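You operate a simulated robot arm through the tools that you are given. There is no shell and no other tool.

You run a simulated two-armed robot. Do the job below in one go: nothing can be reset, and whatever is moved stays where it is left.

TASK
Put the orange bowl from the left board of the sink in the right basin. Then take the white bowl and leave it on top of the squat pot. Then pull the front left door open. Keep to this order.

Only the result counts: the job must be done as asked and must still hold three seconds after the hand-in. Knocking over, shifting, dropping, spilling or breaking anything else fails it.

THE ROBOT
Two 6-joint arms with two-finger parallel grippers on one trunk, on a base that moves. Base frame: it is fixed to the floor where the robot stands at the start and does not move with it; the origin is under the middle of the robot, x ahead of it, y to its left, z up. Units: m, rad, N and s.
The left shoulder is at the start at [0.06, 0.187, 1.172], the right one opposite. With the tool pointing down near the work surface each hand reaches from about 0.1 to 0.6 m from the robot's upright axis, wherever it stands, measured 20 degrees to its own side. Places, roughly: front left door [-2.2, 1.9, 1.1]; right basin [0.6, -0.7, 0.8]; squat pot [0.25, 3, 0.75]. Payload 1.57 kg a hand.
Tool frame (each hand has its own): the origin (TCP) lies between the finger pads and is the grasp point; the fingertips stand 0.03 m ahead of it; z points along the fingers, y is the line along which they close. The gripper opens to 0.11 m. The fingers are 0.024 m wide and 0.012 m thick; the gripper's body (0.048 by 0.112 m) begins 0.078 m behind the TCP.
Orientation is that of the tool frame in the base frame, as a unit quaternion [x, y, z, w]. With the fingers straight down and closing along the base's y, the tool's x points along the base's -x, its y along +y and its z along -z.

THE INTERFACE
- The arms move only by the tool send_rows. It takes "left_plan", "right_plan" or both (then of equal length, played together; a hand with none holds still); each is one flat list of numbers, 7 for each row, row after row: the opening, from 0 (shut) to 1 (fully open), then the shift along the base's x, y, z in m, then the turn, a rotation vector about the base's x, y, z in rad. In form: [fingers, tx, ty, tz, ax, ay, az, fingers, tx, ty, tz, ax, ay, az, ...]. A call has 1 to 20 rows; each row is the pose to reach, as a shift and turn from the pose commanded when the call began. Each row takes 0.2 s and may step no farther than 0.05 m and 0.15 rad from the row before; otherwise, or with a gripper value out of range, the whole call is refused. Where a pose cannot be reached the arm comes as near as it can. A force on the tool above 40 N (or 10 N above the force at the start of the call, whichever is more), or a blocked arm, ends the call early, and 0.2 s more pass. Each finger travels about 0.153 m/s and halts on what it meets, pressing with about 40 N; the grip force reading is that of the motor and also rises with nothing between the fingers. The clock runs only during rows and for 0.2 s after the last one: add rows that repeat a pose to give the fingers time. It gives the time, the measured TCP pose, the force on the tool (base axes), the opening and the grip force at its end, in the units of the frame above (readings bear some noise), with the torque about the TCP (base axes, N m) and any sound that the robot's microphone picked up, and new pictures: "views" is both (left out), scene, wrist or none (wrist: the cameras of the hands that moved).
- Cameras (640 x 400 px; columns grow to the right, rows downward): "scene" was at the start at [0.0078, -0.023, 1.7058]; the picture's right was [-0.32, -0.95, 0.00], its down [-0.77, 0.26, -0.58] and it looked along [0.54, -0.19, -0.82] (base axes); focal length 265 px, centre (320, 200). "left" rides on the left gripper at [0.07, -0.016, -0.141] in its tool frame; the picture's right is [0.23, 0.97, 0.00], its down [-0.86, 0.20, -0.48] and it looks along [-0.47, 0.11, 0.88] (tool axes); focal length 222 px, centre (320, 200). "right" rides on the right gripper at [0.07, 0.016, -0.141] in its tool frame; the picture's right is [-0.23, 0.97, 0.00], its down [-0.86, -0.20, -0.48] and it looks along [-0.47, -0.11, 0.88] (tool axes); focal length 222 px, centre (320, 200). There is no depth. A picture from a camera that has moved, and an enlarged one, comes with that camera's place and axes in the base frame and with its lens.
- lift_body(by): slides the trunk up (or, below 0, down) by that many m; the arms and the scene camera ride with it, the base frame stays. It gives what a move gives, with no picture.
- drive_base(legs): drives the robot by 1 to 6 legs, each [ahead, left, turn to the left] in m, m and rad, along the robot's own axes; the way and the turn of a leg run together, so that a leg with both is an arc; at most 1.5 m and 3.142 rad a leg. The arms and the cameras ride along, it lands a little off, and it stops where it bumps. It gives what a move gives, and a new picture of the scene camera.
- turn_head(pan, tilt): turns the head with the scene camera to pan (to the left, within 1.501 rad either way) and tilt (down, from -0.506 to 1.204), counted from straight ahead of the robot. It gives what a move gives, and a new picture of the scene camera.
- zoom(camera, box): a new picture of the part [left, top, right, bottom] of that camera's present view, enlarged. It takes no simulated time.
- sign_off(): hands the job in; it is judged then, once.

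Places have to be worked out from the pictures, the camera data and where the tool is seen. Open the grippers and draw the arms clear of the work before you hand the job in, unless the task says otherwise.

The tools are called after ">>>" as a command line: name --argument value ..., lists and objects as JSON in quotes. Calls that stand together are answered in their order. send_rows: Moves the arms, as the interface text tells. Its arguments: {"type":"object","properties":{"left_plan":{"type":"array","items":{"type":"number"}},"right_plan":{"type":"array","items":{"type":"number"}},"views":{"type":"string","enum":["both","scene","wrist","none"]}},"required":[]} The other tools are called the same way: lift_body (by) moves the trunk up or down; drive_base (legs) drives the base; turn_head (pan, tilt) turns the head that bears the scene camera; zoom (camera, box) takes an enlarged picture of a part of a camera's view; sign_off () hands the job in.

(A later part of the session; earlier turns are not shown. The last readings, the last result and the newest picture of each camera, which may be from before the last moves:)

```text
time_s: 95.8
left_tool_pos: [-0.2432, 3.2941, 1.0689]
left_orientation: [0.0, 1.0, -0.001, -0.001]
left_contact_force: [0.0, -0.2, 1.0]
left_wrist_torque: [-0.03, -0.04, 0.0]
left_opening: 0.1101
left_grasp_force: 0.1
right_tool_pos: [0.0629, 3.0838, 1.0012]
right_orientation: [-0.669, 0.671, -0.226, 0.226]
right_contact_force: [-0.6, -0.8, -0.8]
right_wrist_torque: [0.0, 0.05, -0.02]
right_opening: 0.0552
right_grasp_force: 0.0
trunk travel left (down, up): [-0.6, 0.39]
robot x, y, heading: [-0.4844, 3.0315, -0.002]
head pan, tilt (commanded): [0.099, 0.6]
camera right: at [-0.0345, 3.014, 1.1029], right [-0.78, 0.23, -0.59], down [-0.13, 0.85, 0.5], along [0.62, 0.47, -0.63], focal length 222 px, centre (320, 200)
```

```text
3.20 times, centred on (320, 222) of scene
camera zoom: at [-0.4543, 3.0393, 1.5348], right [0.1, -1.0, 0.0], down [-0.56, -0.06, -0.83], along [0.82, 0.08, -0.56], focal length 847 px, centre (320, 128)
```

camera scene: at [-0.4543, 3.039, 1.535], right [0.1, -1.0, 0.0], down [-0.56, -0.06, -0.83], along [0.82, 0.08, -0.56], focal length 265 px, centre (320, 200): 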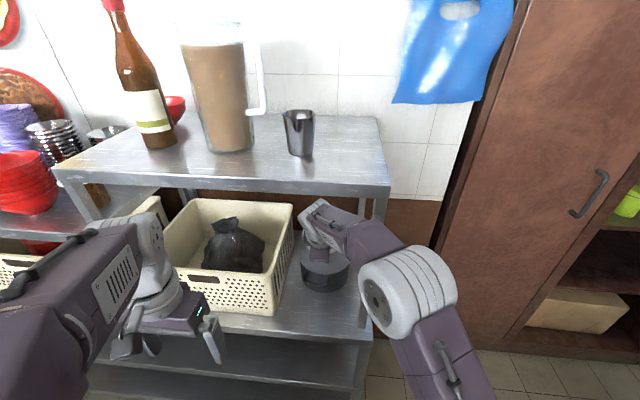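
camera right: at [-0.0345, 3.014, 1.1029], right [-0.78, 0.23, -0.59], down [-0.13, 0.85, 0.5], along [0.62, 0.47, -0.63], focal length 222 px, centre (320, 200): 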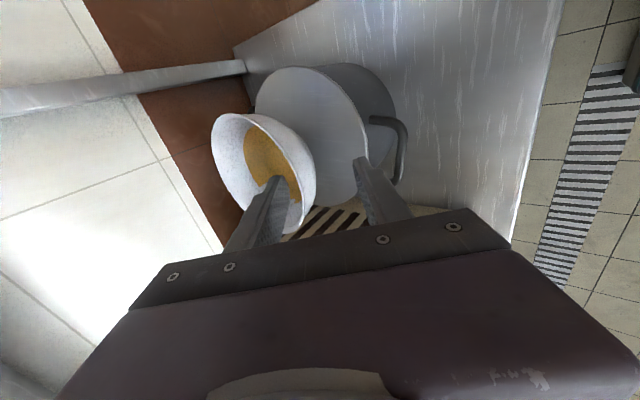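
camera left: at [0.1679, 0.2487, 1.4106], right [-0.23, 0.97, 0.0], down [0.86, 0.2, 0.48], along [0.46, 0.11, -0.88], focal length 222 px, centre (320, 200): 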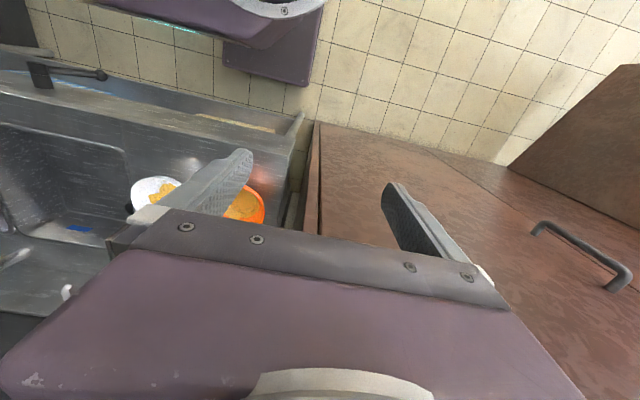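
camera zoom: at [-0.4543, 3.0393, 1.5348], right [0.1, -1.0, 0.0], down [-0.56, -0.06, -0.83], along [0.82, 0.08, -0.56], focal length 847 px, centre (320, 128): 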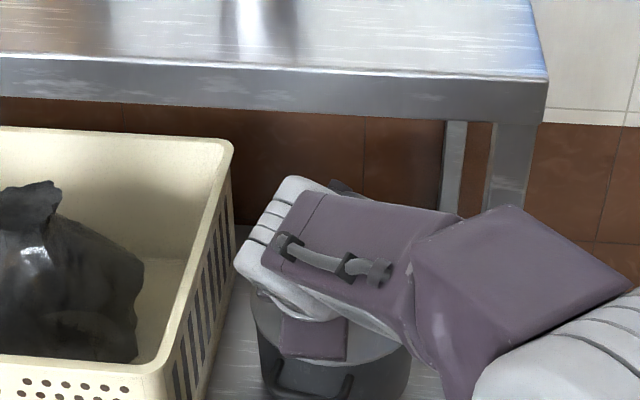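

Fingertips are now about 1.5 cm above the rim and the bowl hasn't followed. I back the hand straight out of the rack and then inspect the bowl.

>>> send_rows --right_plan '[0.5, -0.015, 0, 0.008, 0, 0, 0, 0.5, -0.045, 0, 0.014, 0, 0, 0, 0.5, -0.085, 0, 0.02, 0, 0, 0, 0.5, -0.13, 0, 0.025, 0, 0, 0, 0.5, -0.175, 0, 0.03, 0, 0, 0]' --views "both"

>>> zoom --camera "scene" --box '[260, 190, 400, 290]'

>>> zoom --camera "right" --box '[140, 0, 400, 165]'

```text
time_s: 97.0
left_tool_pos: [-0.2437, 3.295, 1.0696]
left_orientation: [0.0, 1.0, 0.001, -0.001]
left_contact_force: [-0.7, -0.4, -0.2]
left_wrist_torque: [0.01, -0.02, -0.01]
left_opening: 0.1101
left_grasp_force: 0.1
right_tool_pos: [-0.1139, 3.0837, 1.034]
right_orientation: [-0.669, 0.671, -0.228, 0.225]
right_contact_force: [0.5, 0.7, 0.1]
right_wrist_torque: [-0.01, -0.02, -0.02]
right_opening: 0.0548
right_grasp_force: 0.0
trunk travel left (down, up): [-0.6, 0.39]
robot x, y, heading: [-0.4821, 3.0307, 0.002]
head pan, tilt (commanded): [0.099, 0.6]
camera scene: at [-0.4554, 3.0389, 1.5348], right [0.1, -1.0, 0.0], down [-0.56, -0.06, -0.83], along [0.82, 0.08, -0.56], focal length 265 px, centre (320, 200)
camera right: at [-0.2107, 3.0134, 1.1347], right [-0.77, 0.23, -0.59], down [-0.13, 0.85, 0.5], along [0.62, 0.47, -0.63], focal length 222 px, centre (320, 200)
```

scene: 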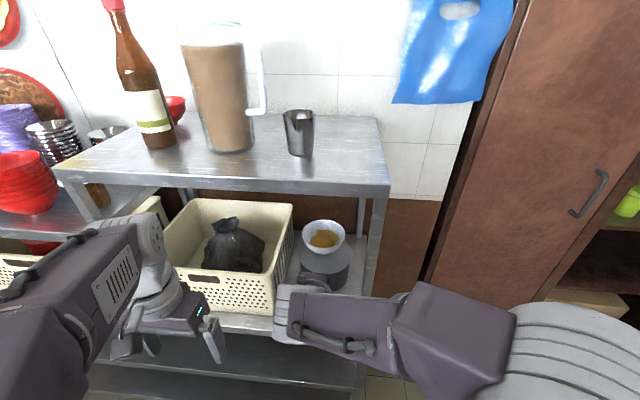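
right: 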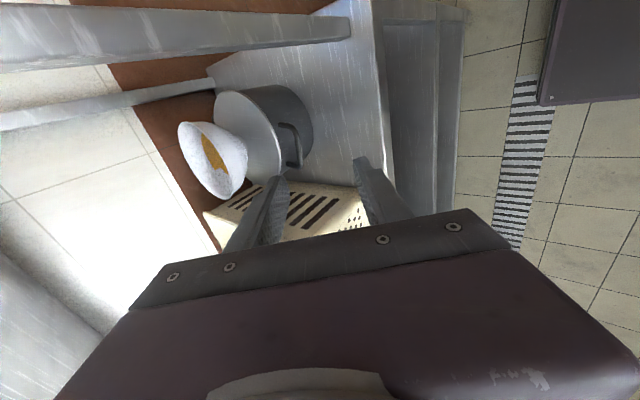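

```text
4.00 times, centred on (330, 240) of scene
camera zoom: at [-0.4554, 3.0389, 1.5348], right [0.1, -1.0, 0.0], down [-0.56, -0.06, -0.83], along [0.82, 0.08, -0.56], focal length 1059 px, centre (280, 40)
```

zoom: 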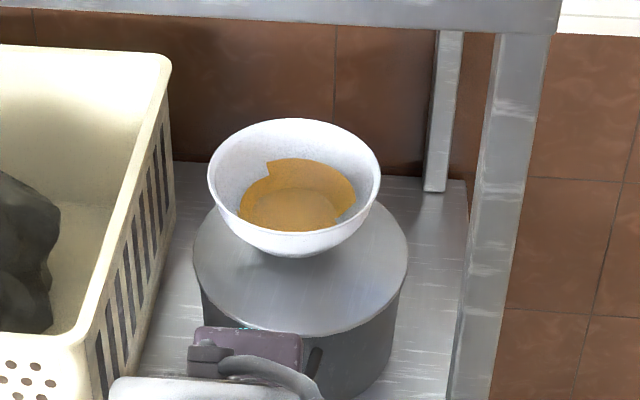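

```text
2.42 times, centred on (270, 82) of right
camera zoom: at [-0.2107, 3.0134, 1.1347], right [-0.77, 0.23, -0.59], down [-0.13, 0.85, 0.5], along [0.62, 0.47, -0.63], focal length 538 px, centre (441, 485)
```

zoom: 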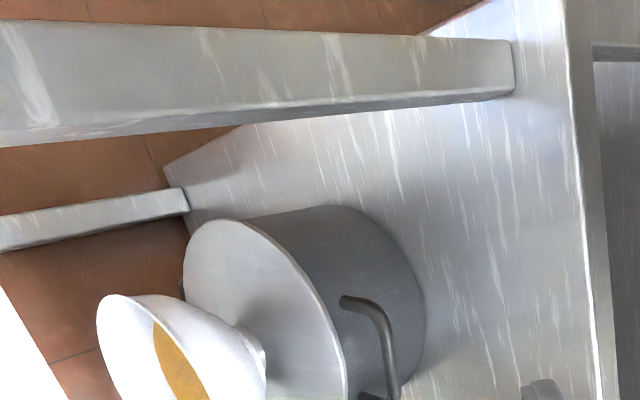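

The white bowl stands level on the lid's knob, centred on the pot within about 5 mm. Now I back out from the rack, slide to open floor and turn toward the food warmer.

>>> drive_base --legs '[[-0.27, 0, 0], [0, -0.85, 0]]'

>>> lift_body --by 0.2

>>> turn_head --pan 0.75 --tilt 0.55

>>> zoom --camera "scene" --box '[240, 120, 440, 280]'

```text
time_s: 103.0
left_tool_pos: [-0.5093, 2.4491, 1.0686]
left_orientation: [0.0, 1.0, -0.001, 0.0]
left_contact_force: [-0.3, 0.6, 0.2]
left_wrist_torque: [-0.01, -0.02, -0.02]
left_opening: 0.1101
left_grasp_force: 0.0
right_tool_pos: [-0.3777, 2.2388, 1.0319]
right_orientation: [0.671, -0.669, 0.226, -0.226]
right_contact_force: [0.1, -0.1, 0.2]
right_wrist_torque: [-0.02, 0.01, 0.01]
right_opening: 0.0549
right_grasp_force: 0.2
trunk travel left (down, up): [-0.6, 0.39]
robot x, y, heading: [-0.7487, 2.1847, 0.002]
head pan, tilt (commanded): [0.099, 0.6]
camera scene: at [-0.7197, 2.1926, 1.5348], right [0.1, -0.99, 0.0], down [-0.56, -0.06, -0.83], along [0.82, 0.08, -0.56], focal length 265 px, centre (320, 200)
```

scene: 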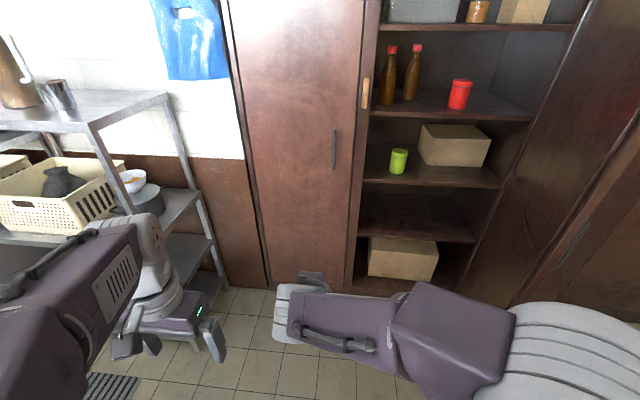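

```text
time_s: 105.2
left_tool_pos: [-0.509, 2.4479, 1.268]
left_orientation: [-0.001, 1.0, -0.001, -0.001]
left_contact_force: [0.1, 0.8, -0.3]
left_wrist_torque: [0.02, 0.0, 0.01]
left_opening: 0.11
left_grasp_force: 0.0
right_tool_pos: [-0.3758, 2.2378, 1.2338]
right_orientation: [0.67, -0.67, 0.225, -0.226]
right_contact_force: [0.1, 1.0, 0.1]
right_wrist_torque: [0.01, -0.02, 0.02]
right_opening: 0.055
right_grasp_force: 0.1
trunk travel left (down, up): [-0.8, 0.19]
robot x, y, heading: [-0.7463, 2.1833, 0.0]
head pan, tilt (commanded): [0.099, 0.6]
```

```text
time_s: 106.2
left_tool_pos: [-0.5086, 2.4487, 1.2691]
left_orientation: [-0.001, 1.0, 0.0, 0.0]
left_contact_force: [0.3, -0.5, 0.4]
left_wrist_torque: [-0.01, 0.03, 0.0]
left_opening: 0.1097
left_grasp_force: 0.0
right_tool_pos: [-0.3767, 2.2391, 1.2336]
right_orientation: [0.671, -0.67, 0.225, -0.226]
right_contact_force: [-0.3, 0.5, 0.3]
right_wrist_torque: [0.01, -0.02, 0.01]
right_opening: 0.055
right_grasp_force: 0.1
trunk travel left (down, up): [-0.8, 0.19]
robot x, y, heading: [-0.7486, 2.1821, 0.005]
head pan, tilt (commanded): [0.75, 0.55]
camera scene: at [-0.742, 2.2449, 1.7393], right [0.68, -0.73, 0.0], down [-0.38, -0.36, -0.85], along [0.62, 0.58, -0.52], focal length 265 px, centre (320, 200)
```

scene: 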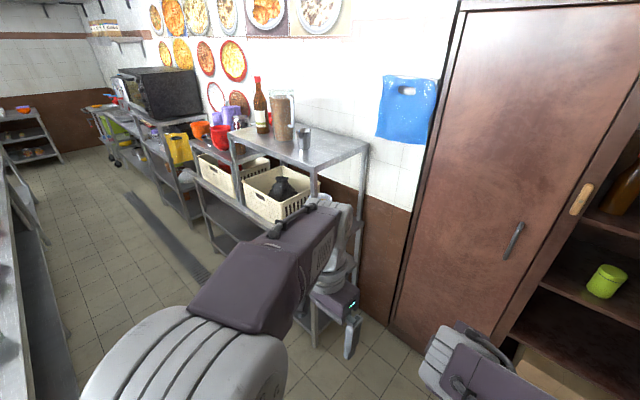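

```text
2.50 times, centred on (340, 200) of scene
camera zoom: at [-0.742, 2.2449, 1.7393], right [0.68, -0.73, 0.0], down [-0.38, -0.36, -0.85], along [0.62, 0.58, -0.52], focal length 662 px, centre (270, 200)
```

zoom: 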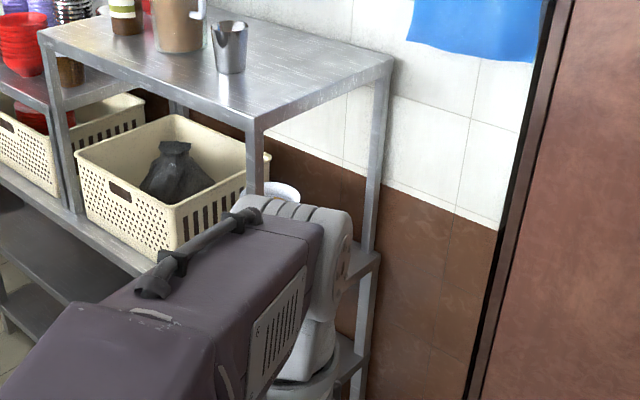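

The bowl is still on the pot. I turn around to face the warmer and look at its doors and handle.

>>> drive_base --legs '[[0, 0, 1.57], [0, 0, 1.57]]'

>>> turn_head --pan 0.25 --tilt 0.45

```text
time_s: 114.3
left_tool_pos: [-0.9814, 1.9165, 1.269]
left_orientation: [1.0, 0.006, 0.0, -0.001]
left_contact_force: [0.9, -0.1, 0.1]
left_wrist_torque: [0.01, 0.01, -0.01]
left_opening: 0.11
left_grasp_force: 0.1
right_tool_pos: [-1.1165, 2.1253, 1.2332]
right_orientation: [0.667, 0.674, -0.227, -0.224]
right_contact_force: [0.0, 0.6, -0.2]
right_wrist_torque: [0.02, 0.01, 0.0]
right_opening: 0.055
right_grasp_force: 0.1
trunk travel left (down, up): [-0.8, 0.19]
robot x, y, heading: [-0.7453, 2.1847, -3.129]
head pan, tilt (commanded): [0.75, 0.55]
camera scene: at [-0.7528, 2.1225, 1.7393], right [-0.69, 0.72, 0.0], down [0.38, 0.36, -0.85], along [-0.62, -0.59, -0.52], focal length 265 px, centre (320, 200)
```

scene: 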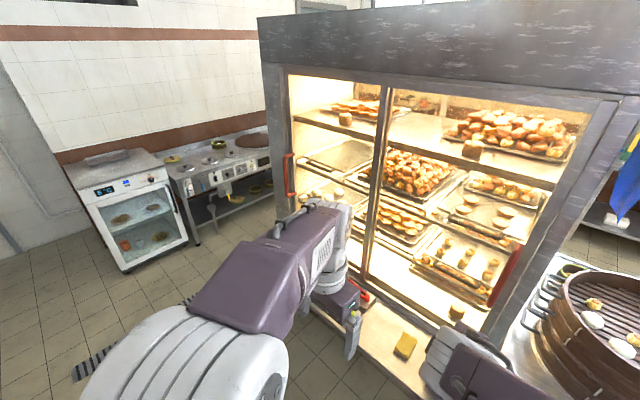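

```text
time_s: 115.2
left_tool_pos: [-0.9825, 1.9157, 1.2695]
left_orientation: [1.0, 0.004, 0.001, -0.001]
left_contact_force: [0.5, 0.3, -0.7]
left_wrist_torque: [-0.07, -0.02, 0.0]
left_opening: 0.11
left_grasp_force: 0.0
right_tool_pos: [-1.1174, 2.126, 1.2323]
right_orientation: [0.667, 0.674, -0.227, -0.225]
right_contact_force: [0.2, -0.1, -0.9]
right_wrist_torque: [0.02, 0.0, 0.01]
right_opening: 0.0551
right_grasp_force: 0.0
trunk travel left (down, up): [-0.8, 0.19]
robot x, y, heading: [-0.7495, 2.1841, -3.133]
head pan, tilt (commanded): [0.25, 0.45]
camera scene: at [-0.7763, 2.1605, 1.7484], right [-0.26, 0.97, 0.0], down [0.42, 0.11, -0.9], along [-0.87, -0.23, -0.44], focal length 265 px, centre (320, 200)
```

scene: 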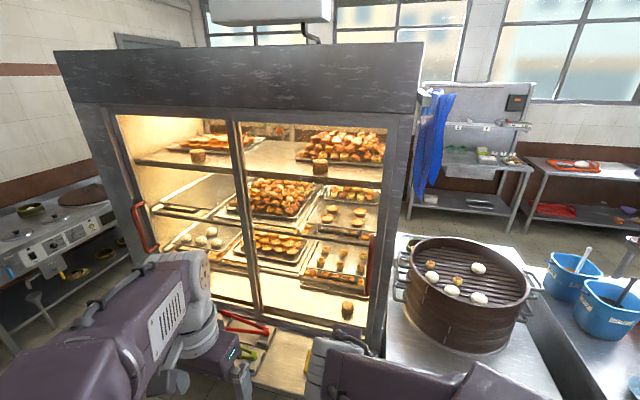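

I zoom on the warmer front to see how the left door is mounted and where its handle is.

>>> zoom --camera "scene" --box '[50, 80, 450, 330]'

>>> zoom --camera "scene" --box '[90, 170, 250, 270]'

>>> zoom --camera "scene" --box '[100, 90, 260, 190]'

```text
1.60 times, centred on (250, 205) of scene
camera zoom: at [-0.7763, 2.1605, 1.7484], right [-0.26, 0.97, 0.0], down [0.42, 0.11, -0.9], along [-0.87, -0.23, -0.44], focal length 424 px, centre (432, 192)
```

zoom: 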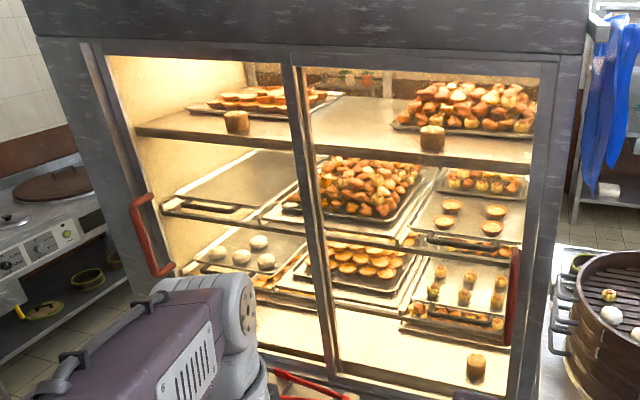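

```text
4.00 times, centred on (170, 220) of scene
camera zoom: at [-0.7763, 2.1605, 1.7484], right [-0.26, 0.97, 0.0], down [0.42, 0.11, -0.9], along [-0.87, -0.23, -0.44], focal length 1059 px, centre (920, 120)
```

zoom: 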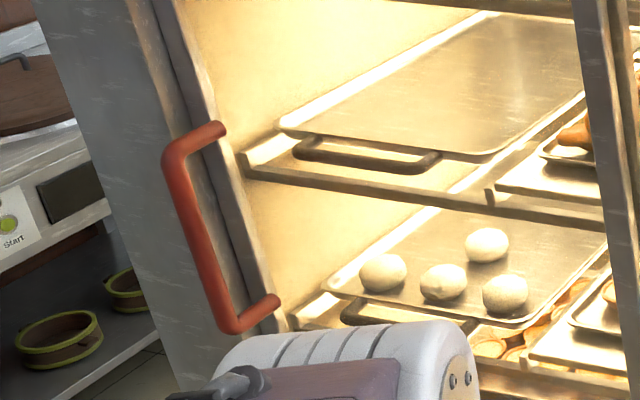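

```text
4.00 times, centred on (180, 140) of scene
camera zoom: at [-0.7763, 2.1605, 1.7484], right [-0.26, 0.97, 0.0], down [0.42, 0.11, -0.9], along [-0.87, -0.23, -0.44], focal length 1059 px, centre (880, 440)
```

zoom: 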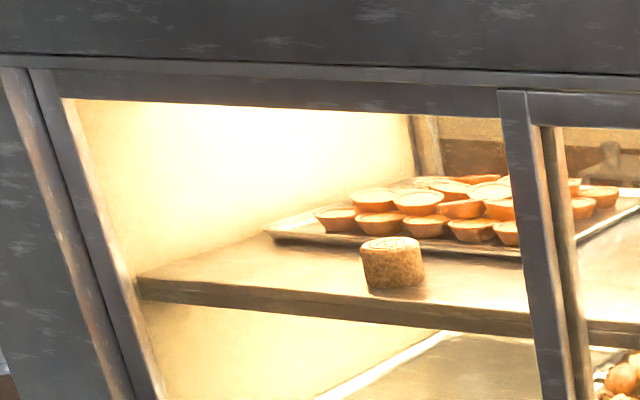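

The hint (-2.2, 1.9) matches the warmer's far face (its side panel spans x≈-1.65 to -2.2), so the warmer's front is the side facing -x, and its left door (seen from there) is the one at larger y. I drive to the corridor between stove and warmer and look along it first.

>>> drive_base --legs '[[0, 1.4, -0.008], [0, 0.25, 0]]'

>>> turn_head --pan 0 --tilt 0.45

```text
time_s: 123.7
left_tool_pos: [-0.9781, 0.2656, 1.2692]
left_orientation: [1.0, -0.001, 0.001, 0.001]
left_contact_force: [0.6, 0.1, 0.4]
left_wrist_torque: [0.03, 0.01, 0.03]
left_opening: 0.1103
left_grasp_force: 0.1
right_tool_pos: [-1.1104, 0.4753, 1.2331]
right_orientation: [0.671, 0.669, -0.226, -0.226]
right_contact_force: [-1.1, 0.8, 0.3]
right_wrist_torque: [-0.02, 0.03, -0.02]
right_opening: 0.0551
right_grasp_force: 0.0
trunk travel left (down, up): [-0.8, 0.19]
robot x, y, heading: [-0.74, 0.5298, -3.144]
head pan, tilt (commanded): [0.25, 0.45]
camera scene: at [-0.7704, 0.5086, 1.7484], right [-0.25, 0.97, 0.0], down [0.42, 0.11, -0.9], along [-0.87, -0.22, -0.43], focal length 265 px, centre (320, 200)
```

scene: 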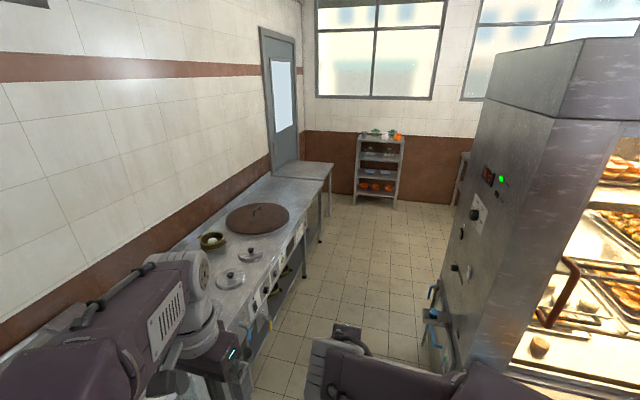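

```text
time_s: 124.4
left_tool_pos: [-0.9784, 0.2614, 1.2689]
left_orientation: [1.0, 0.0, 0.001, -0.001]
left_contact_force: [0.3, 0.0, -0.6]
left_wrist_torque: [-0.01, -0.03, -0.01]
left_opening: 0.1098
left_grasp_force: 0.0
right_tool_pos: [-1.11, 0.4733, 1.2332]
right_orientation: [0.67, 0.671, -0.226, -0.226]
right_contact_force: [0.0, -0.9, -0.1]
right_wrist_torque: [-0.01, 0.0, -0.01]
right_opening: 0.0552
right_grasp_force: 0.0
trunk travel left (down, up): [-0.8, 0.19]
robot x, y, heading: [-0.7429, 0.5302, -3.142]
head pan, tilt (commanded): [0.0, 0.45]
camera scene: at [-0.7733, 0.5276, 1.7484], right [0.0, 1.0, 0.0], down [0.44, 0.0, -0.9], along [-0.9, 0.0, -0.44], focal length 265 px, centre (320, 200)
```

scene: 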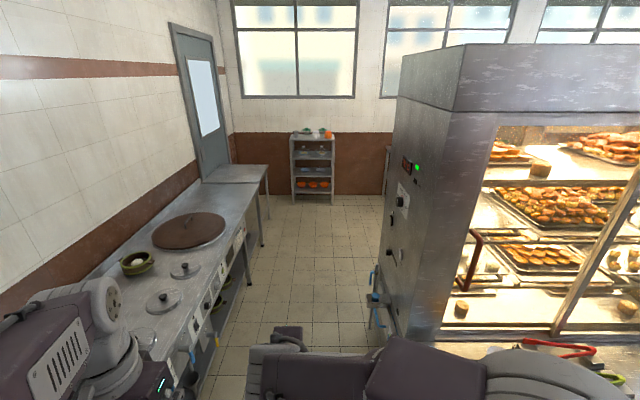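

The corridor is clear from y≈0.1 to 0.85. I go through its middle at y≈0.475 and out the other side, then look right at the warmer's front.

>>> drive_base --legs '[[0, 0.055, 0], [1.45, 0, 0], [0.95, 0, 0]]'

>>> turn_head --pan -1.5 --tilt 0.35

```text
time_s: 136.8
left_tool_pos: [-3.3876, 0.2227, 1.269]
left_orientation: [1.0, -0.003, 0.001, -0.001]
left_contact_force: [-0.3, -0.7, 0.1]
left_wrist_torque: [0.01, 0.03, -0.01]
left_opening: 0.1099
left_grasp_force: 0.1
right_tool_pos: [-3.52, 0.4327, 1.2337]
right_orientation: [0.671, 0.669, -0.225, -0.226]
right_contact_force: [0.7, 0.0, -0.4]
right_wrist_torque: [-0.02, 0.01, -0.01]
right_opening: 0.055
right_grasp_force: 0.0
trunk travel left (down, up): [-0.8, 0.19]
robot x, y, heading: [-3.1499, 0.4863, 3.141]
head pan, tilt (commanded): [0.0, 0.45]
camera scene: at [-3.182, 0.4863, 1.7484], right [0.0, 1.0, 0.0], down [0.43, 0.0, -0.9], along [-0.9, 0.0, -0.43], focal length 265 px, centre (320, 200)
```

scene: 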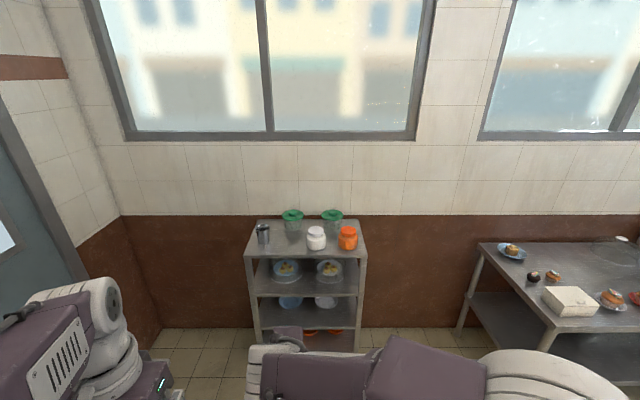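

```text
time_s: 138.4
left_tool_pos: [-3.3891, 0.2218, 1.2678]
left_orientation: [1.0, -0.002, 0.001, 0.0]
left_contact_force: [-0.2, -0.5, -0.6]
left_wrist_torque: [-0.02, 0.03, 0.01]
left_opening: 0.1098
left_grasp_force: 0.0
right_tool_pos: [-3.5198, 0.4343, 1.2343]
right_orientation: [0.672, 0.669, -0.225, -0.226]
right_contact_force: [-0.3, 0.4, 0.0]
right_wrist_torque: [-0.05, 0.01, 0.02]
right_opening: 0.055
right_grasp_force: 0.0
trunk travel left (down, up): [-0.8, 0.19]
robot x, y, heading: [-3.1495, 0.4851, 3.139]
head pan, tilt (commanded): [-1.499, 0.351]
camera scene: at [-3.0974, 0.5788, 1.7576], right [1.0, 0.07, 0.0], down [0.02, -0.34, -0.94], along [-0.06, 0.94, -0.34], focal length 265 px, centre (320, 200)
```

scene: 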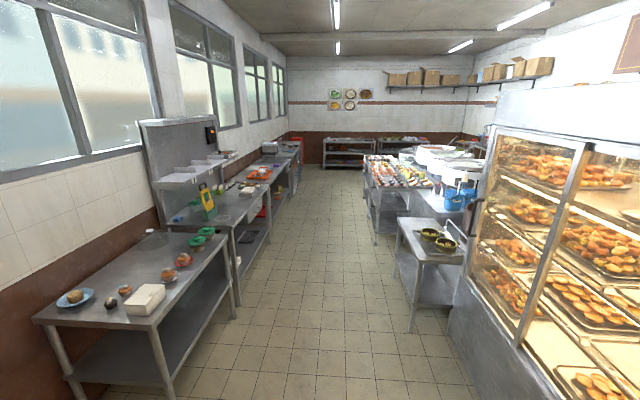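

The warmer's front (facing -x) is here, with a small table beyond it on the left and a table by the windows (x<-3.9). I strafe to y≈1.6 and turn to face the front.

>>> drive_base --legs '[[0, -1.15, 0], [0, 0, -1.57], [0, 0, -1.57]]'

>>> turn_head --pan 0.2 --tilt 0.5

>>> zoom --camera "scene" --box '[160, 60, 560, 310]'

```text
time_s: 152.0
left_tool_pos: [-2.8985, 1.8994, 1.2706]
left_orientation: [0.015, 1.0, -0.001, -0.001]
left_contact_force: [0.7, 0.2, 0.1]
left_wrist_torque: [0.02, -0.01, 0.03]
left_opening: 0.1099
left_grasp_force: 0.0
right_tool_pos: [-2.7722, 1.6856, 1.2331]
right_orientation: [-0.66, 0.68, -0.228, 0.222]
right_contact_force: [-0.4, 0.0, -0.7]
right_wrist_torque: [-0.01, 0.02, -0.02]
right_opening: 0.0549
right_grasp_force: 0.0
trunk travel left (down, up): [-0.8, 0.19]
robot x, y, heading: [-3.1426, 1.6403, -0.034]
head pan, tilt (commanded): [-1.499, 0.351]
camera scene: at [-3.2016, 1.5511, 1.7576], right [-1.0, -0.04, 0.0], down [-0.01, 0.34, -0.94], along [0.04, -0.94, -0.34], focal length 265 px, centre (320, 200)
```

scene: 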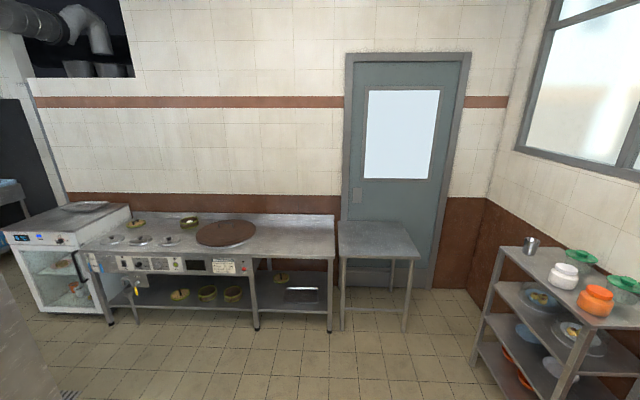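

```text
time_s: 153.7
left_tool_pos: [-2.8992, 1.8982, 1.2695]
left_orientation: [0.015, 1.0, 0.0, 0.0]
left_contact_force: [-0.1, -0.2, -0.1]
left_wrist_torque: [0.01, -0.02, 0.0]
left_opening: 0.11
left_grasp_force: 0.0
right_tool_pos: [-2.773, 1.6842, 1.2313]
right_orientation: [-0.66, 0.68, -0.23, 0.223]
right_contact_force: [-0.9, -0.4, -0.1]
right_wrist_torque: [0.0, -0.01, 0.04]
right_opening: 0.0551
right_grasp_force: 0.2
trunk travel left (down, up): [-0.8, 0.19]
robot x, y, heading: [-3.1433, 1.6427, -0.035]
head pan, tilt (commanded): [0.201, 0.499]
camera scene: at [-3.1157, 1.6594, 1.7439], right [0.17, -0.99, 0.0], down [-0.47, -0.08, -0.88], along [0.87, 0.15, -0.48], focal length 265 px, centre (320, 200)
```

scene: 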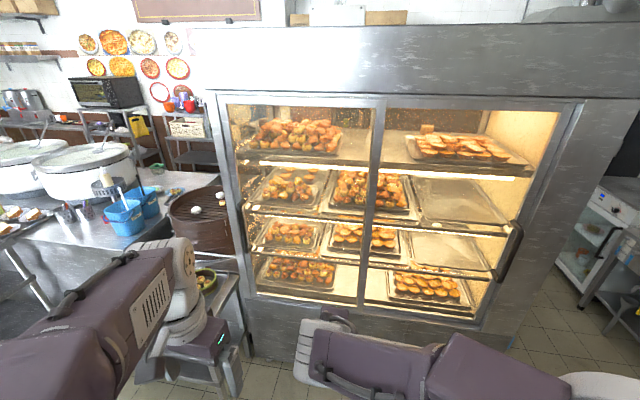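

```text
1.60 times, centred on (360, 185) of scene
camera zoom: at [-3.1157, 1.6594, 1.7439], right [0.17, -0.99, 0.0], down [-0.47, -0.08, -0.88], along [0.87, 0.15, -0.48], focal length 424 px, centre (256, 224)
```

zoom: 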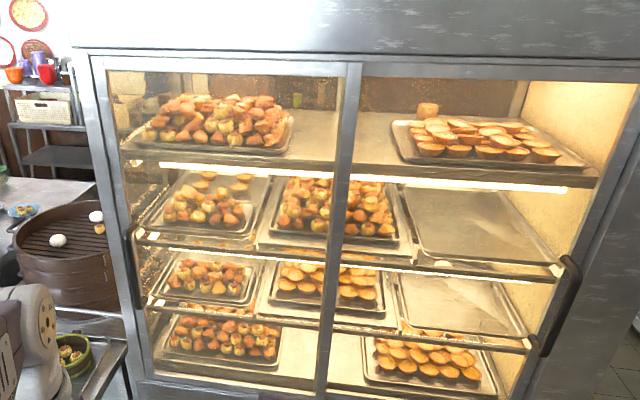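

Both front doors carry handles at their outer edges. I zoom in on the left door's handle, the middle stile, and the top rail to tell sliding from hinged.

>>> zoom --camera "scene" --box '[210, 180, 310, 310]'

>>> zoom --camera "scene" --box '[330, 85, 430, 150]'

>>> zoom --camera "scene" --box '[320, 260, 420, 340]'

>>> zoom --camera "scene" --box '[190, 70, 290, 150]'

```text
3.08 times, centred on (260, 245) of scene
camera zoom: at [-3.1157, 1.6594, 1.7439], right [0.17, -0.99, 0.0], down [-0.47, -0.08, -0.88], along [0.87, 0.15, -0.48], focal length 814 px, centre (505, 62)
```

zoom: 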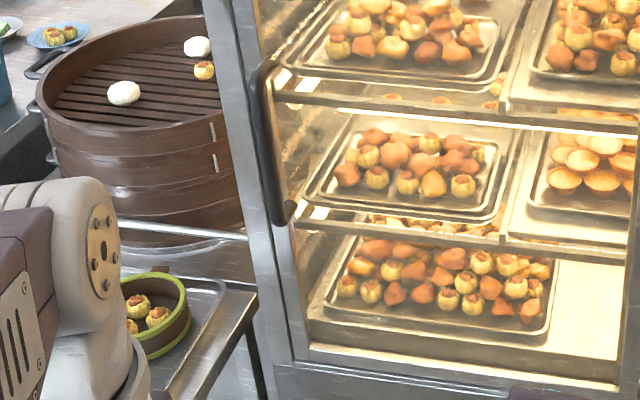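

```text
6.15 times, centred on (380, 118) of scene
camera zoom: at [-3.1157, 1.6594, 1.7439], right [0.17, -0.99, 0.0], down [-0.47, -0.08, -0.88], along [0.87, 0.15, -0.48], focal length 1629 px, centre (-49, 708)
```

zoom: 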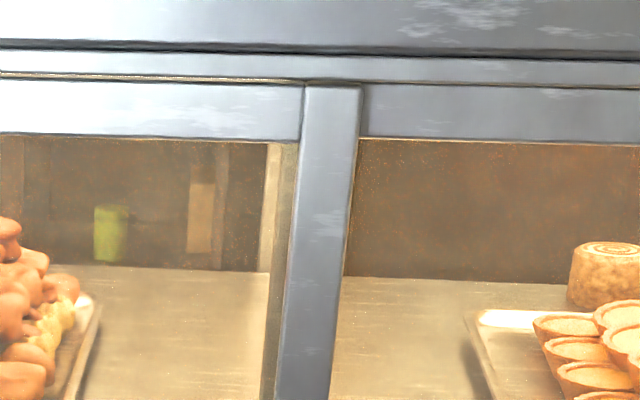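

```text
5.00 times, centred on (370, 300) of scene
camera zoom: at [-3.1157, 1.6594, 1.7439], right [0.17, -0.99, 0.0], down [-0.47, -0.08, -0.88], along [0.87, 0.15, -0.48], focal length 1324 px, centre (70, -300)
```

zoom: 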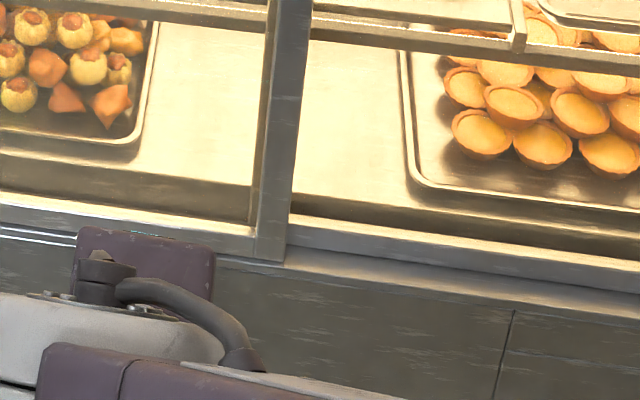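

```text
5.00 times, centred on (240, 110) of scene
camera zoom: at [-3.1157, 1.6594, 1.7439], right [0.17, -0.99, 0.0], down [-0.47, -0.08, -0.88], along [0.87, 0.15, -0.48], focal length 1324 px, centre (720, 650)
```

zoom: 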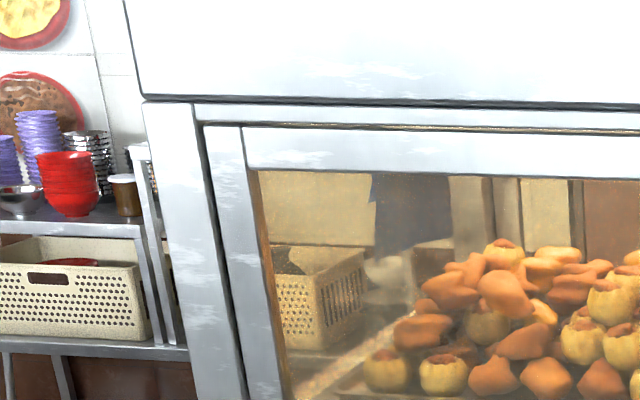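

The left front door's frame overlaps in front of the right one, so these look like sliding doors; the left door's handle is a vertical bar at about (-2.257, 2.125), z 0.985–1.22, ~5 cm off the door. I first turn the left hand to point horizontally ahead (+x), fingers closing along y, while still well away.

>>> drive_base --legs '[[0, 0.13, 0.035]]'

>>> send_rows --left_plan '[0.6, 0.0254, 0.0066, -0.0121, 0, -0.1122, 0, 0.6, 0.0509, 0.0133, -0.0243, 0, -0.2244, 0, 0.6, 0.0763, 0.0199, -0.0364, 0, -0.3366, 0, 0.6, 0.1017, 0.0266, -0.0486, 0, -0.4488, 0, 0.6, 0.1271, 0.0332, -0.0607, 0, -0.561, 0, 0.6, 0.1526, 0.0399, -0.0729, 0, -0.6732, 0, 0.6, 0.178, 0.0465, -0.085, 0, -0.7854, 0, 0.6, 0.2034, 0.0531, -0.0971, 0, -0.8976, 0, 0.6, 0.2289, 0.0598, -0.1093, 0, -1.0098, 0, 0.6, 0.2543, 0.0664, -0.1214, 0, -1.122, 0, 0.6, 0.2797, 0.0731, -0.1336, 0, -1.2342, 0, 0.6, 0.3051, 0.0797, -0.1457, 0, -1.3464, 0, 0.6, 0.3306, 0.0864, -0.1579, 0, -1.4586, 0, 0.6, 0.356, 0.093, -0.17, 0, -1.5708, 0]' --views "both"

```text
time_s: 155.0
left_tool_pos: [-2.9062, 2.0347, 1.2701]
left_orientation: [-0.003, 1.0, 0.0, 0.0]
left_contact_force: [-0.5, 0.2, 0.6]
left_wrist_torque: [-0.01, 0.02, -0.01]
left_opening: 0.1101
left_grasp_force: 0.0
right_tool_pos: [-2.7738, 1.8271, 1.2333]
right_orientation: [0.672, -0.668, 0.224, -0.227]
right_contact_force: [-0.8, 0.1, 0.1]
right_wrist_torque: [0.03, -0.04, -0.02]
right_opening: 0.055
right_grasp_force: 0.0
trunk travel left (down, up): [-0.8, 0.19]
robot x, y, heading: [-3.1491, 1.7699, 0.007]
head pan, tilt (commanded): [0.201, 0.499]
camera scene: at [-3.1147, 1.787, 1.7439], right [0.21, -0.98, 0.0], down [-0.47, -0.1, -0.88], along [0.86, 0.18, -0.48], focal length 265 px, centre (320, 200)
```

scene: 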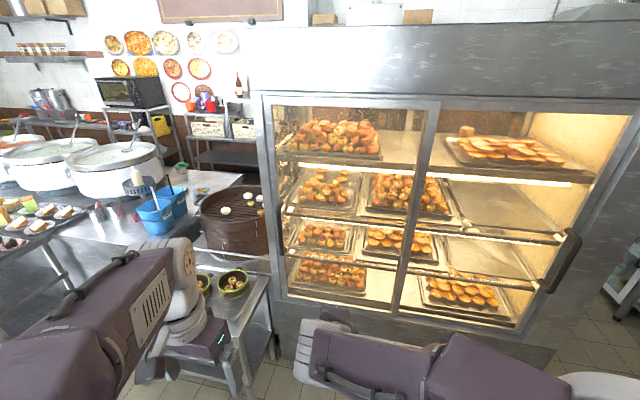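

```text
time_s: 158.0
left_tool_pos: [-2.531, 2.1487, 1.1052]
left_orientation: [-0.004, 0.708, -0.009, 0.706]
left_contact_force: [-0.2, 0.5, -0.9]
left_wrist_torque: [0.02, -0.01, -0.01]
left_opening: 0.0659
left_grasp_force: 0.0
left hand out of reach, approached as far as the arm can: row 11, 12, 13, 14
right_tool_pos: [-2.7721, 1.8283, 1.2326]
right_orientation: [0.672, -0.668, 0.225, -0.226]
right_contact_force: [0.4, 0.2, 0.5]
right_wrist_torque: [0.02, -0.03, 0.01]
right_opening: 0.055
right_grasp_force: 0.1
trunk travel left (down, up): [-0.8, 0.19]
robot x, y, heading: [-3.1422, 1.7691, 0.007]
head pan, tilt (commanded): [0.201, 0.499]
camera scene: at [-3.113, 1.7909, 1.7439], right [0.21, -0.98, 0.0], down [-0.47, -0.1, -0.88], along [0.86, 0.18, -0.48], focal length 265 px, centre (320, 200)
camera left: at [-2.6741, 2.1316, 1.0362], right [0.01, 0.97, -0.25], down [-0.47, 0.22, 0.85], along [0.88, 0.11, 0.46], focal length 222 px, centre (320, 200)
```

scene: 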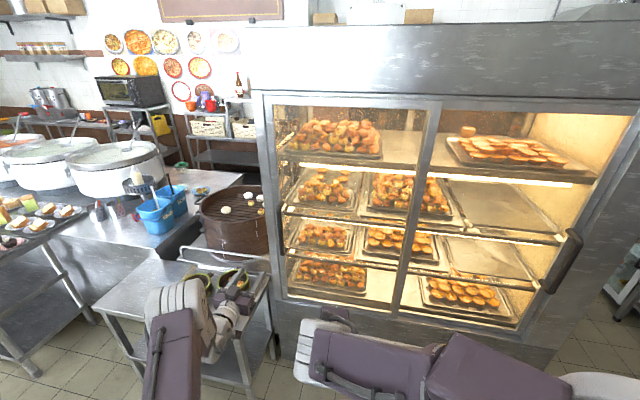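
left: 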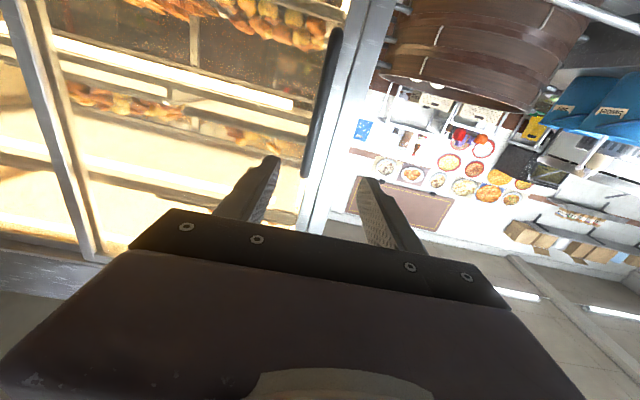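

The left hand now points at the door and the handle bar lies between its fingers' line (y≈2.13–2.14 vs TCP 2.149). I zoom both cameras to align precisely.

>>> zoom --camera "left" --box '[200, 0, 440, 200]'

>>> zoom --camera "scene" --box '[150, 180, 350, 310]'

```text
2.00 times, centred on (320, 100) of left
camera zoom: at [-2.6741, 2.1316, 1.0362], right [0.01, 0.97, -0.25], down [-0.47, 0.22, 0.85], along [0.88, 0.11, 0.46], focal length 444 px, centre (320, 400)
```

zoom: 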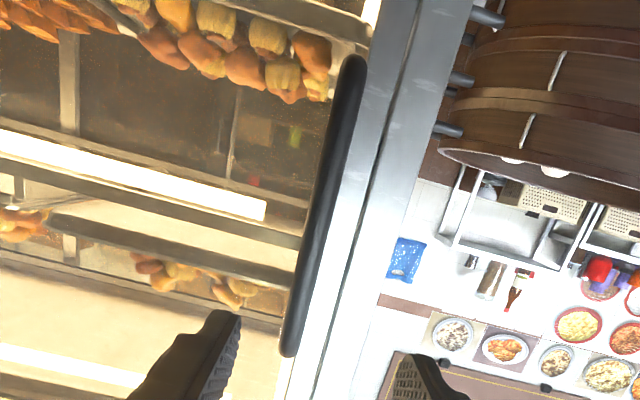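

```text
3.08 times, centred on (250, 245) of scene
camera zoom: at [-3.113, 1.7909, 1.7439], right [0.21, -0.98, 0.0], down [-0.47, -0.1, -0.88], along [0.86, 0.18, -0.48], focal length 814 px, centre (535, 62)
```

zoom: 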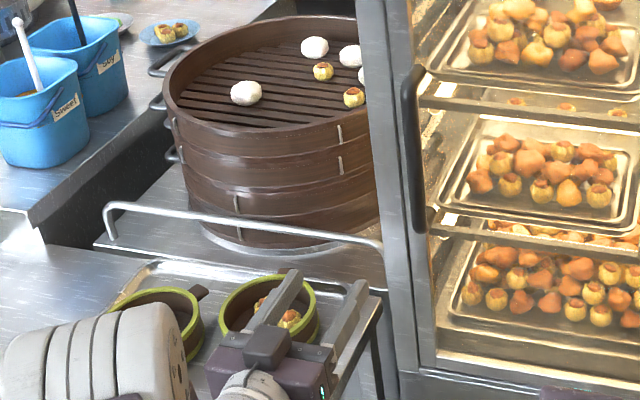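

Both cameras now agree: bar at about (-2.254, 2.140). I drive 0.13 m ahead so the arm reach suffices, keeping the fingertips ~11 cm short of the bar.

>>> drive_base --legs '[[0.13, 0, -0.006]]'

>>> zoom --camera "left" --box '[160, 0, 480, 200]'

```text
time_s: 159.3
left_tool_pos: [-2.4033, 2.145, 1.1063]
left_orientation: [-0.003, 0.708, -0.011, 0.706]
left_contact_force: [-0.1, -0.3, 0.3]
left_wrist_torque: [0.02, -0.04, 0.04]
left_opening: 0.066
left_grasp_force: 0.0
right_tool_pos: [-2.6448, 1.8271, 1.2335]
right_orientation: [0.671, -0.669, 0.226, -0.227]
right_contact_force: [-0.5, 0.1, 0.2]
right_wrist_torque: [0.0, -0.01, -0.01]
right_opening: 0.0551
right_grasp_force: 0.1
trunk travel left (down, up): [-0.8, 0.19]
robot x, y, heading: [-3.0143, 1.7714, 0.006]
head pan, tilt (commanded): [0.201, 0.499]
camera scene: at [-2.9869, 1.7905, 1.744], right [0.2, -0.98, 0.0], down [-0.47, -0.1, -0.88], along [0.86, 0.18, -0.48], focal length 265 px, centre (320, 200)
```

scene: 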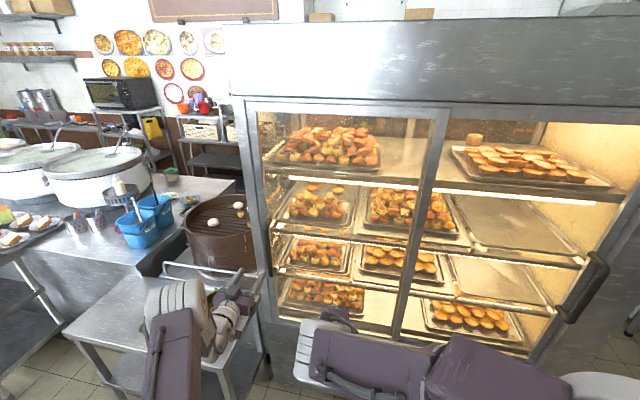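

```text
2.00 times, centred on (320, 100) of left
camera zoom: at [-2.545, 2.1294, 1.038], right [0.01, 0.97, -0.25], down [-0.47, 0.22, 0.85], along [0.88, 0.11, 0.46], focal length 444 px, centre (320, 400)
```

zoom: 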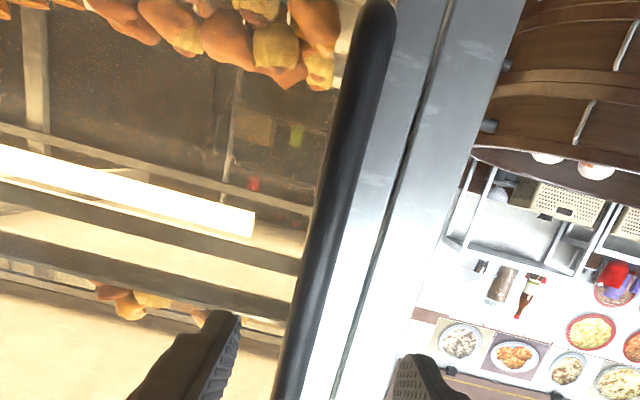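

Bar is at y≈2.138 at hand height. I extend 14 cm straight ahead so the open fingers straddle the bar (fingertips ending ~3 cm short of the door).

>>> send_rows --left_plan '[0.6, 0.035, -0.002, 0, 0, 0, 0, 0.6, 0.07, -0.004, 0, 0, 0, 0, 0.6, 0.1, -0.006, 0, 0, 0, 0, 0.6, 0.125, -0.007, 0, 0, 0, 0, 0.6, 0.14, -0.007, 0, 0, 0, 0]' --views "both"

>>> zoom --camera "left" --box '[160, 50, 480, 250]'

>>> zoom --camera "scene" --box '[170, 180, 350, 300]'

```text
time_s: 160.5
left_tool_pos: [-2.2629, 2.1383, 1.1037]
left_orientation: [-0.002, 0.709, -0.012, 0.705]
left_contact_force: [0.3, -1.0, -0.6]
left_wrist_torque: [-0.01, 0.01, 0.01]
left_opening: 0.0658
left_grasp_force: 0.0
right_tool_pos: [-2.6424, 1.8269, 1.2335]
right_orientation: [0.671, -0.67, 0.225, -0.226]
right_contact_force: [-0.2, 0.5, 0.3]
right_wrist_torque: [0.01, 0.02, 0.03]
right_opening: 0.0547
right_grasp_force: 0.1
trunk travel left (down, up): [-0.8, 0.19]
robot x, y, heading: [-3.0146, 1.7695, -0.001]
head pan, tilt (commanded): [0.201, 0.499]
camera scene: at [-2.984, 1.7905, 1.7439], right [0.2, -0.98, 0.0], down [-0.47, -0.1, -0.88], along [0.86, 0.18, -0.48], focal length 265 px, centre (320, 200)
camera left: at [-2.4038, 2.1227, 1.0361], right [0.01, 0.97, -0.25], down [-0.47, 0.22, 0.85], along [0.88, 0.11, 0.46], focal length 222 px, centre (320, 200)
```

scene: 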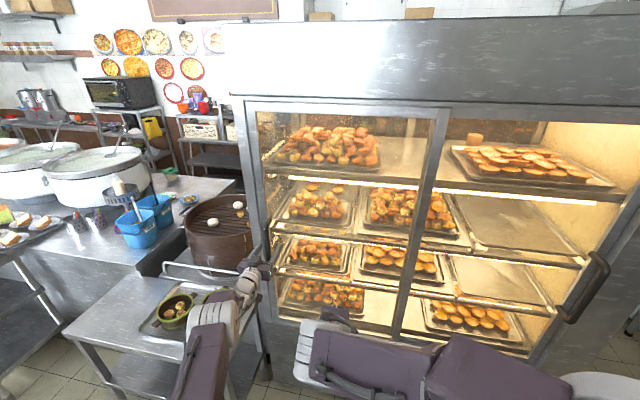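
left: 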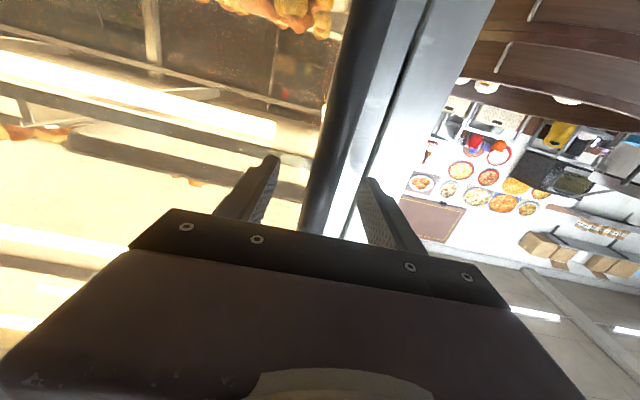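

```text
2.00 times, centred on (320, 150) of left
camera zoom: at [-2.4038, 2.1227, 1.0361], right [0.01, 0.97, -0.25], down [-0.47, 0.22, 0.85], along [0.88, 0.11, 0.46], focal length 444 px, centre (320, 300)
```

zoom: 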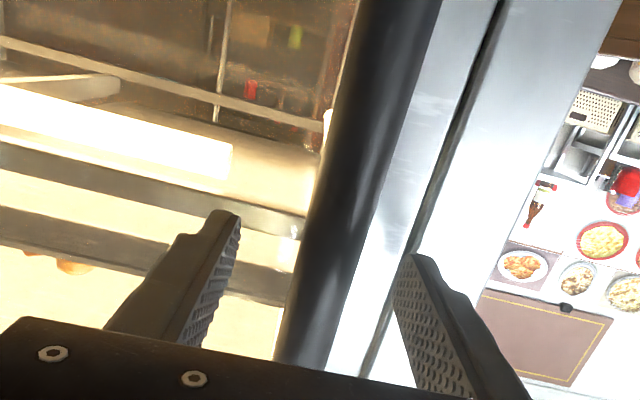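

```text
3.33 times, centred on (260, 240) of scene
camera zoom: at [-2.984, 1.7905, 1.7439], right [0.2, -0.98, 0.0], down [-0.47, -0.1, -0.88], along [0.86, 0.18, -0.48], focal length 882 px, centre (520, 67)
```

zoom: 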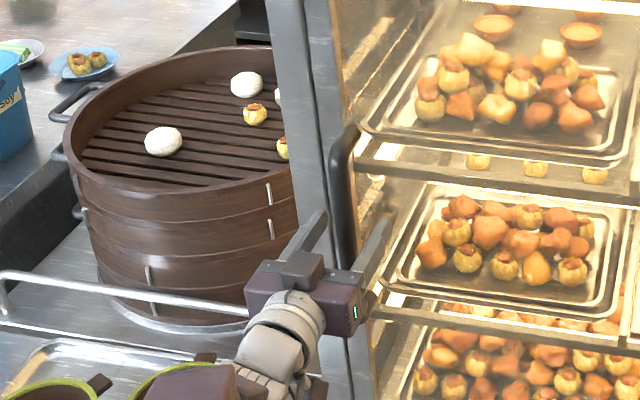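

The fingers straddle the bar as seen in both views. I close on it and check the grip.

>>> send_rows --left_plan '[0, 0, 0, 0, 0, 0, 0, 0, 0, 0, 0, 0, 0, 0, 0, 0, 0, 0, 0, 0, 0]' --views "none"

```text
time_s: 161.3
left_tool_pos: [-2.2612, 2.1389, 1.1052]
left_orientation: [-0.002, 0.709, -0.011, 0.705]
left_contact_force: [1.0, 2.2, 0.0]
left_wrist_torque: [0.97, 0.21, 0.03]
left_opening: 0.022
left_grasp_force: 34.9
right_tool_pos: [-2.6432, 1.8269, 1.2327]
right_orientation: [0.671, -0.669, 0.226, -0.226]
right_contact_force: [-0.1, -1.0, -0.1]
right_wrist_torque: [0.01, 0.02, -0.01]
right_opening: 0.0552
right_grasp_force: 0.0
trunk travel left (down, up): [-0.8, 0.19]
robot x, y, heading: [-3.0132, 1.7743, 0.002]
head pan, tilt (commanded): [0.201, 0.499]
```

Bar gripped (2.2 cm). I try sliding it gently toward -y (right as seen from the front) by 3 cm and read the force.

>>> send_rows --left_plan '[0, 0, -0.008, 0, 0, 0, 0, 0, 0, -0.016, 0, 0, 0, 0, 0, 0, -0.025, 0, 0, 0, 0, 0, 0, -0.032, 0, 0, 0, 0]' --views "both"

>>> zoom --camera "scene" --box '[170, 180, 350, 300]'

```text
time_s: 162.3
left_tool_pos: [-2.2617, 2.1056, 1.1048]
left_orientation: [-0.001, 0.709, -0.012, 0.705]
left_contact_force: [-4.2, 0.6, -4.8]
left_wrist_torque: [0.95, 0.21, -0.07]
left_opening: 0.0222
left_grasp_force: 34.9
right_tool_pos: [-2.6428, 1.8277, 1.2336]
right_orientation: [0.671, -0.669, 0.226, -0.226]
right_contact_force: [-0.4, -0.8, -0.2]
right_wrist_torque: [0.0, 0.05, 0.01]
right_opening: 0.055
right_grasp_force: 0.1
trunk travel left (down, up): [-0.8, 0.19]
robot x, y, heading: [-3.0152, 1.7699, -0.002]
head pan, tilt (commanded): [0.201, 0.499]
camera scene: at [-2.9846, 1.7912, 1.7439], right [0.2, -0.98, 0.0], down [-0.47, -0.1, -0.88], along [0.86, 0.18, -0.48], focal length 265 px, centre (320, 200)
camera left: at [-2.404, 2.0903, 1.0363], right [0.01, 0.97, -0.25], down [-0.47, 0.22, 0.85], along [0.88, 0.11, 0.46], focal length 222 px, centre (320, 200)
```

scene: 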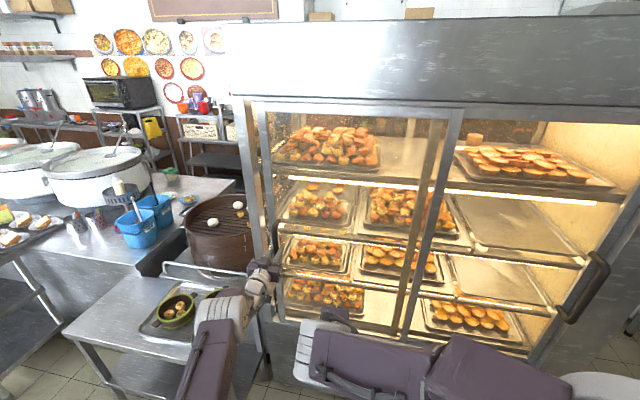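
left: 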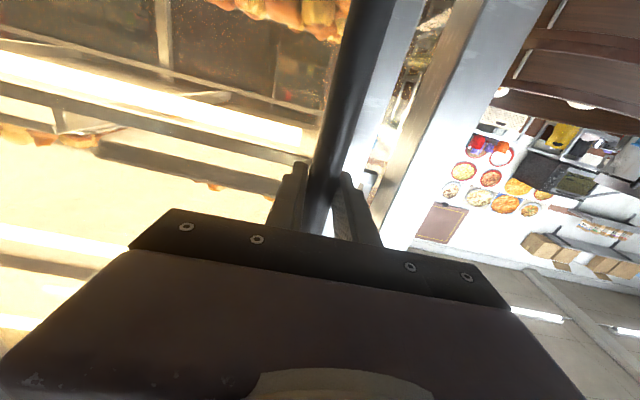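

```text
3.33 times, centred on (260, 240) of scene
camera zoom: at [-2.9846, 1.7912, 1.7439], right [0.2, -0.98, 0.0], down [-0.47, -0.1, -0.88], along [0.86, 0.18, -0.48], focal length 882 px, centre (520, 67)
```

zoom: 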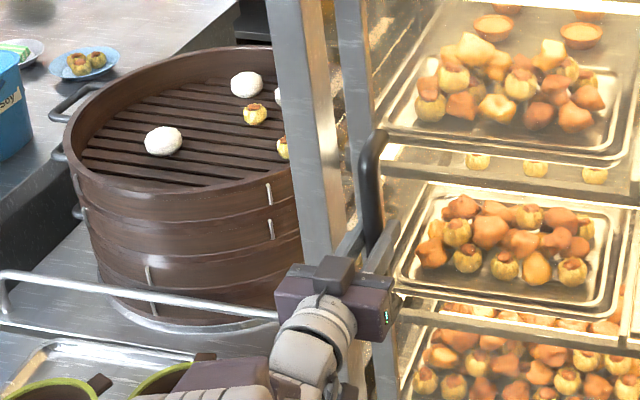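

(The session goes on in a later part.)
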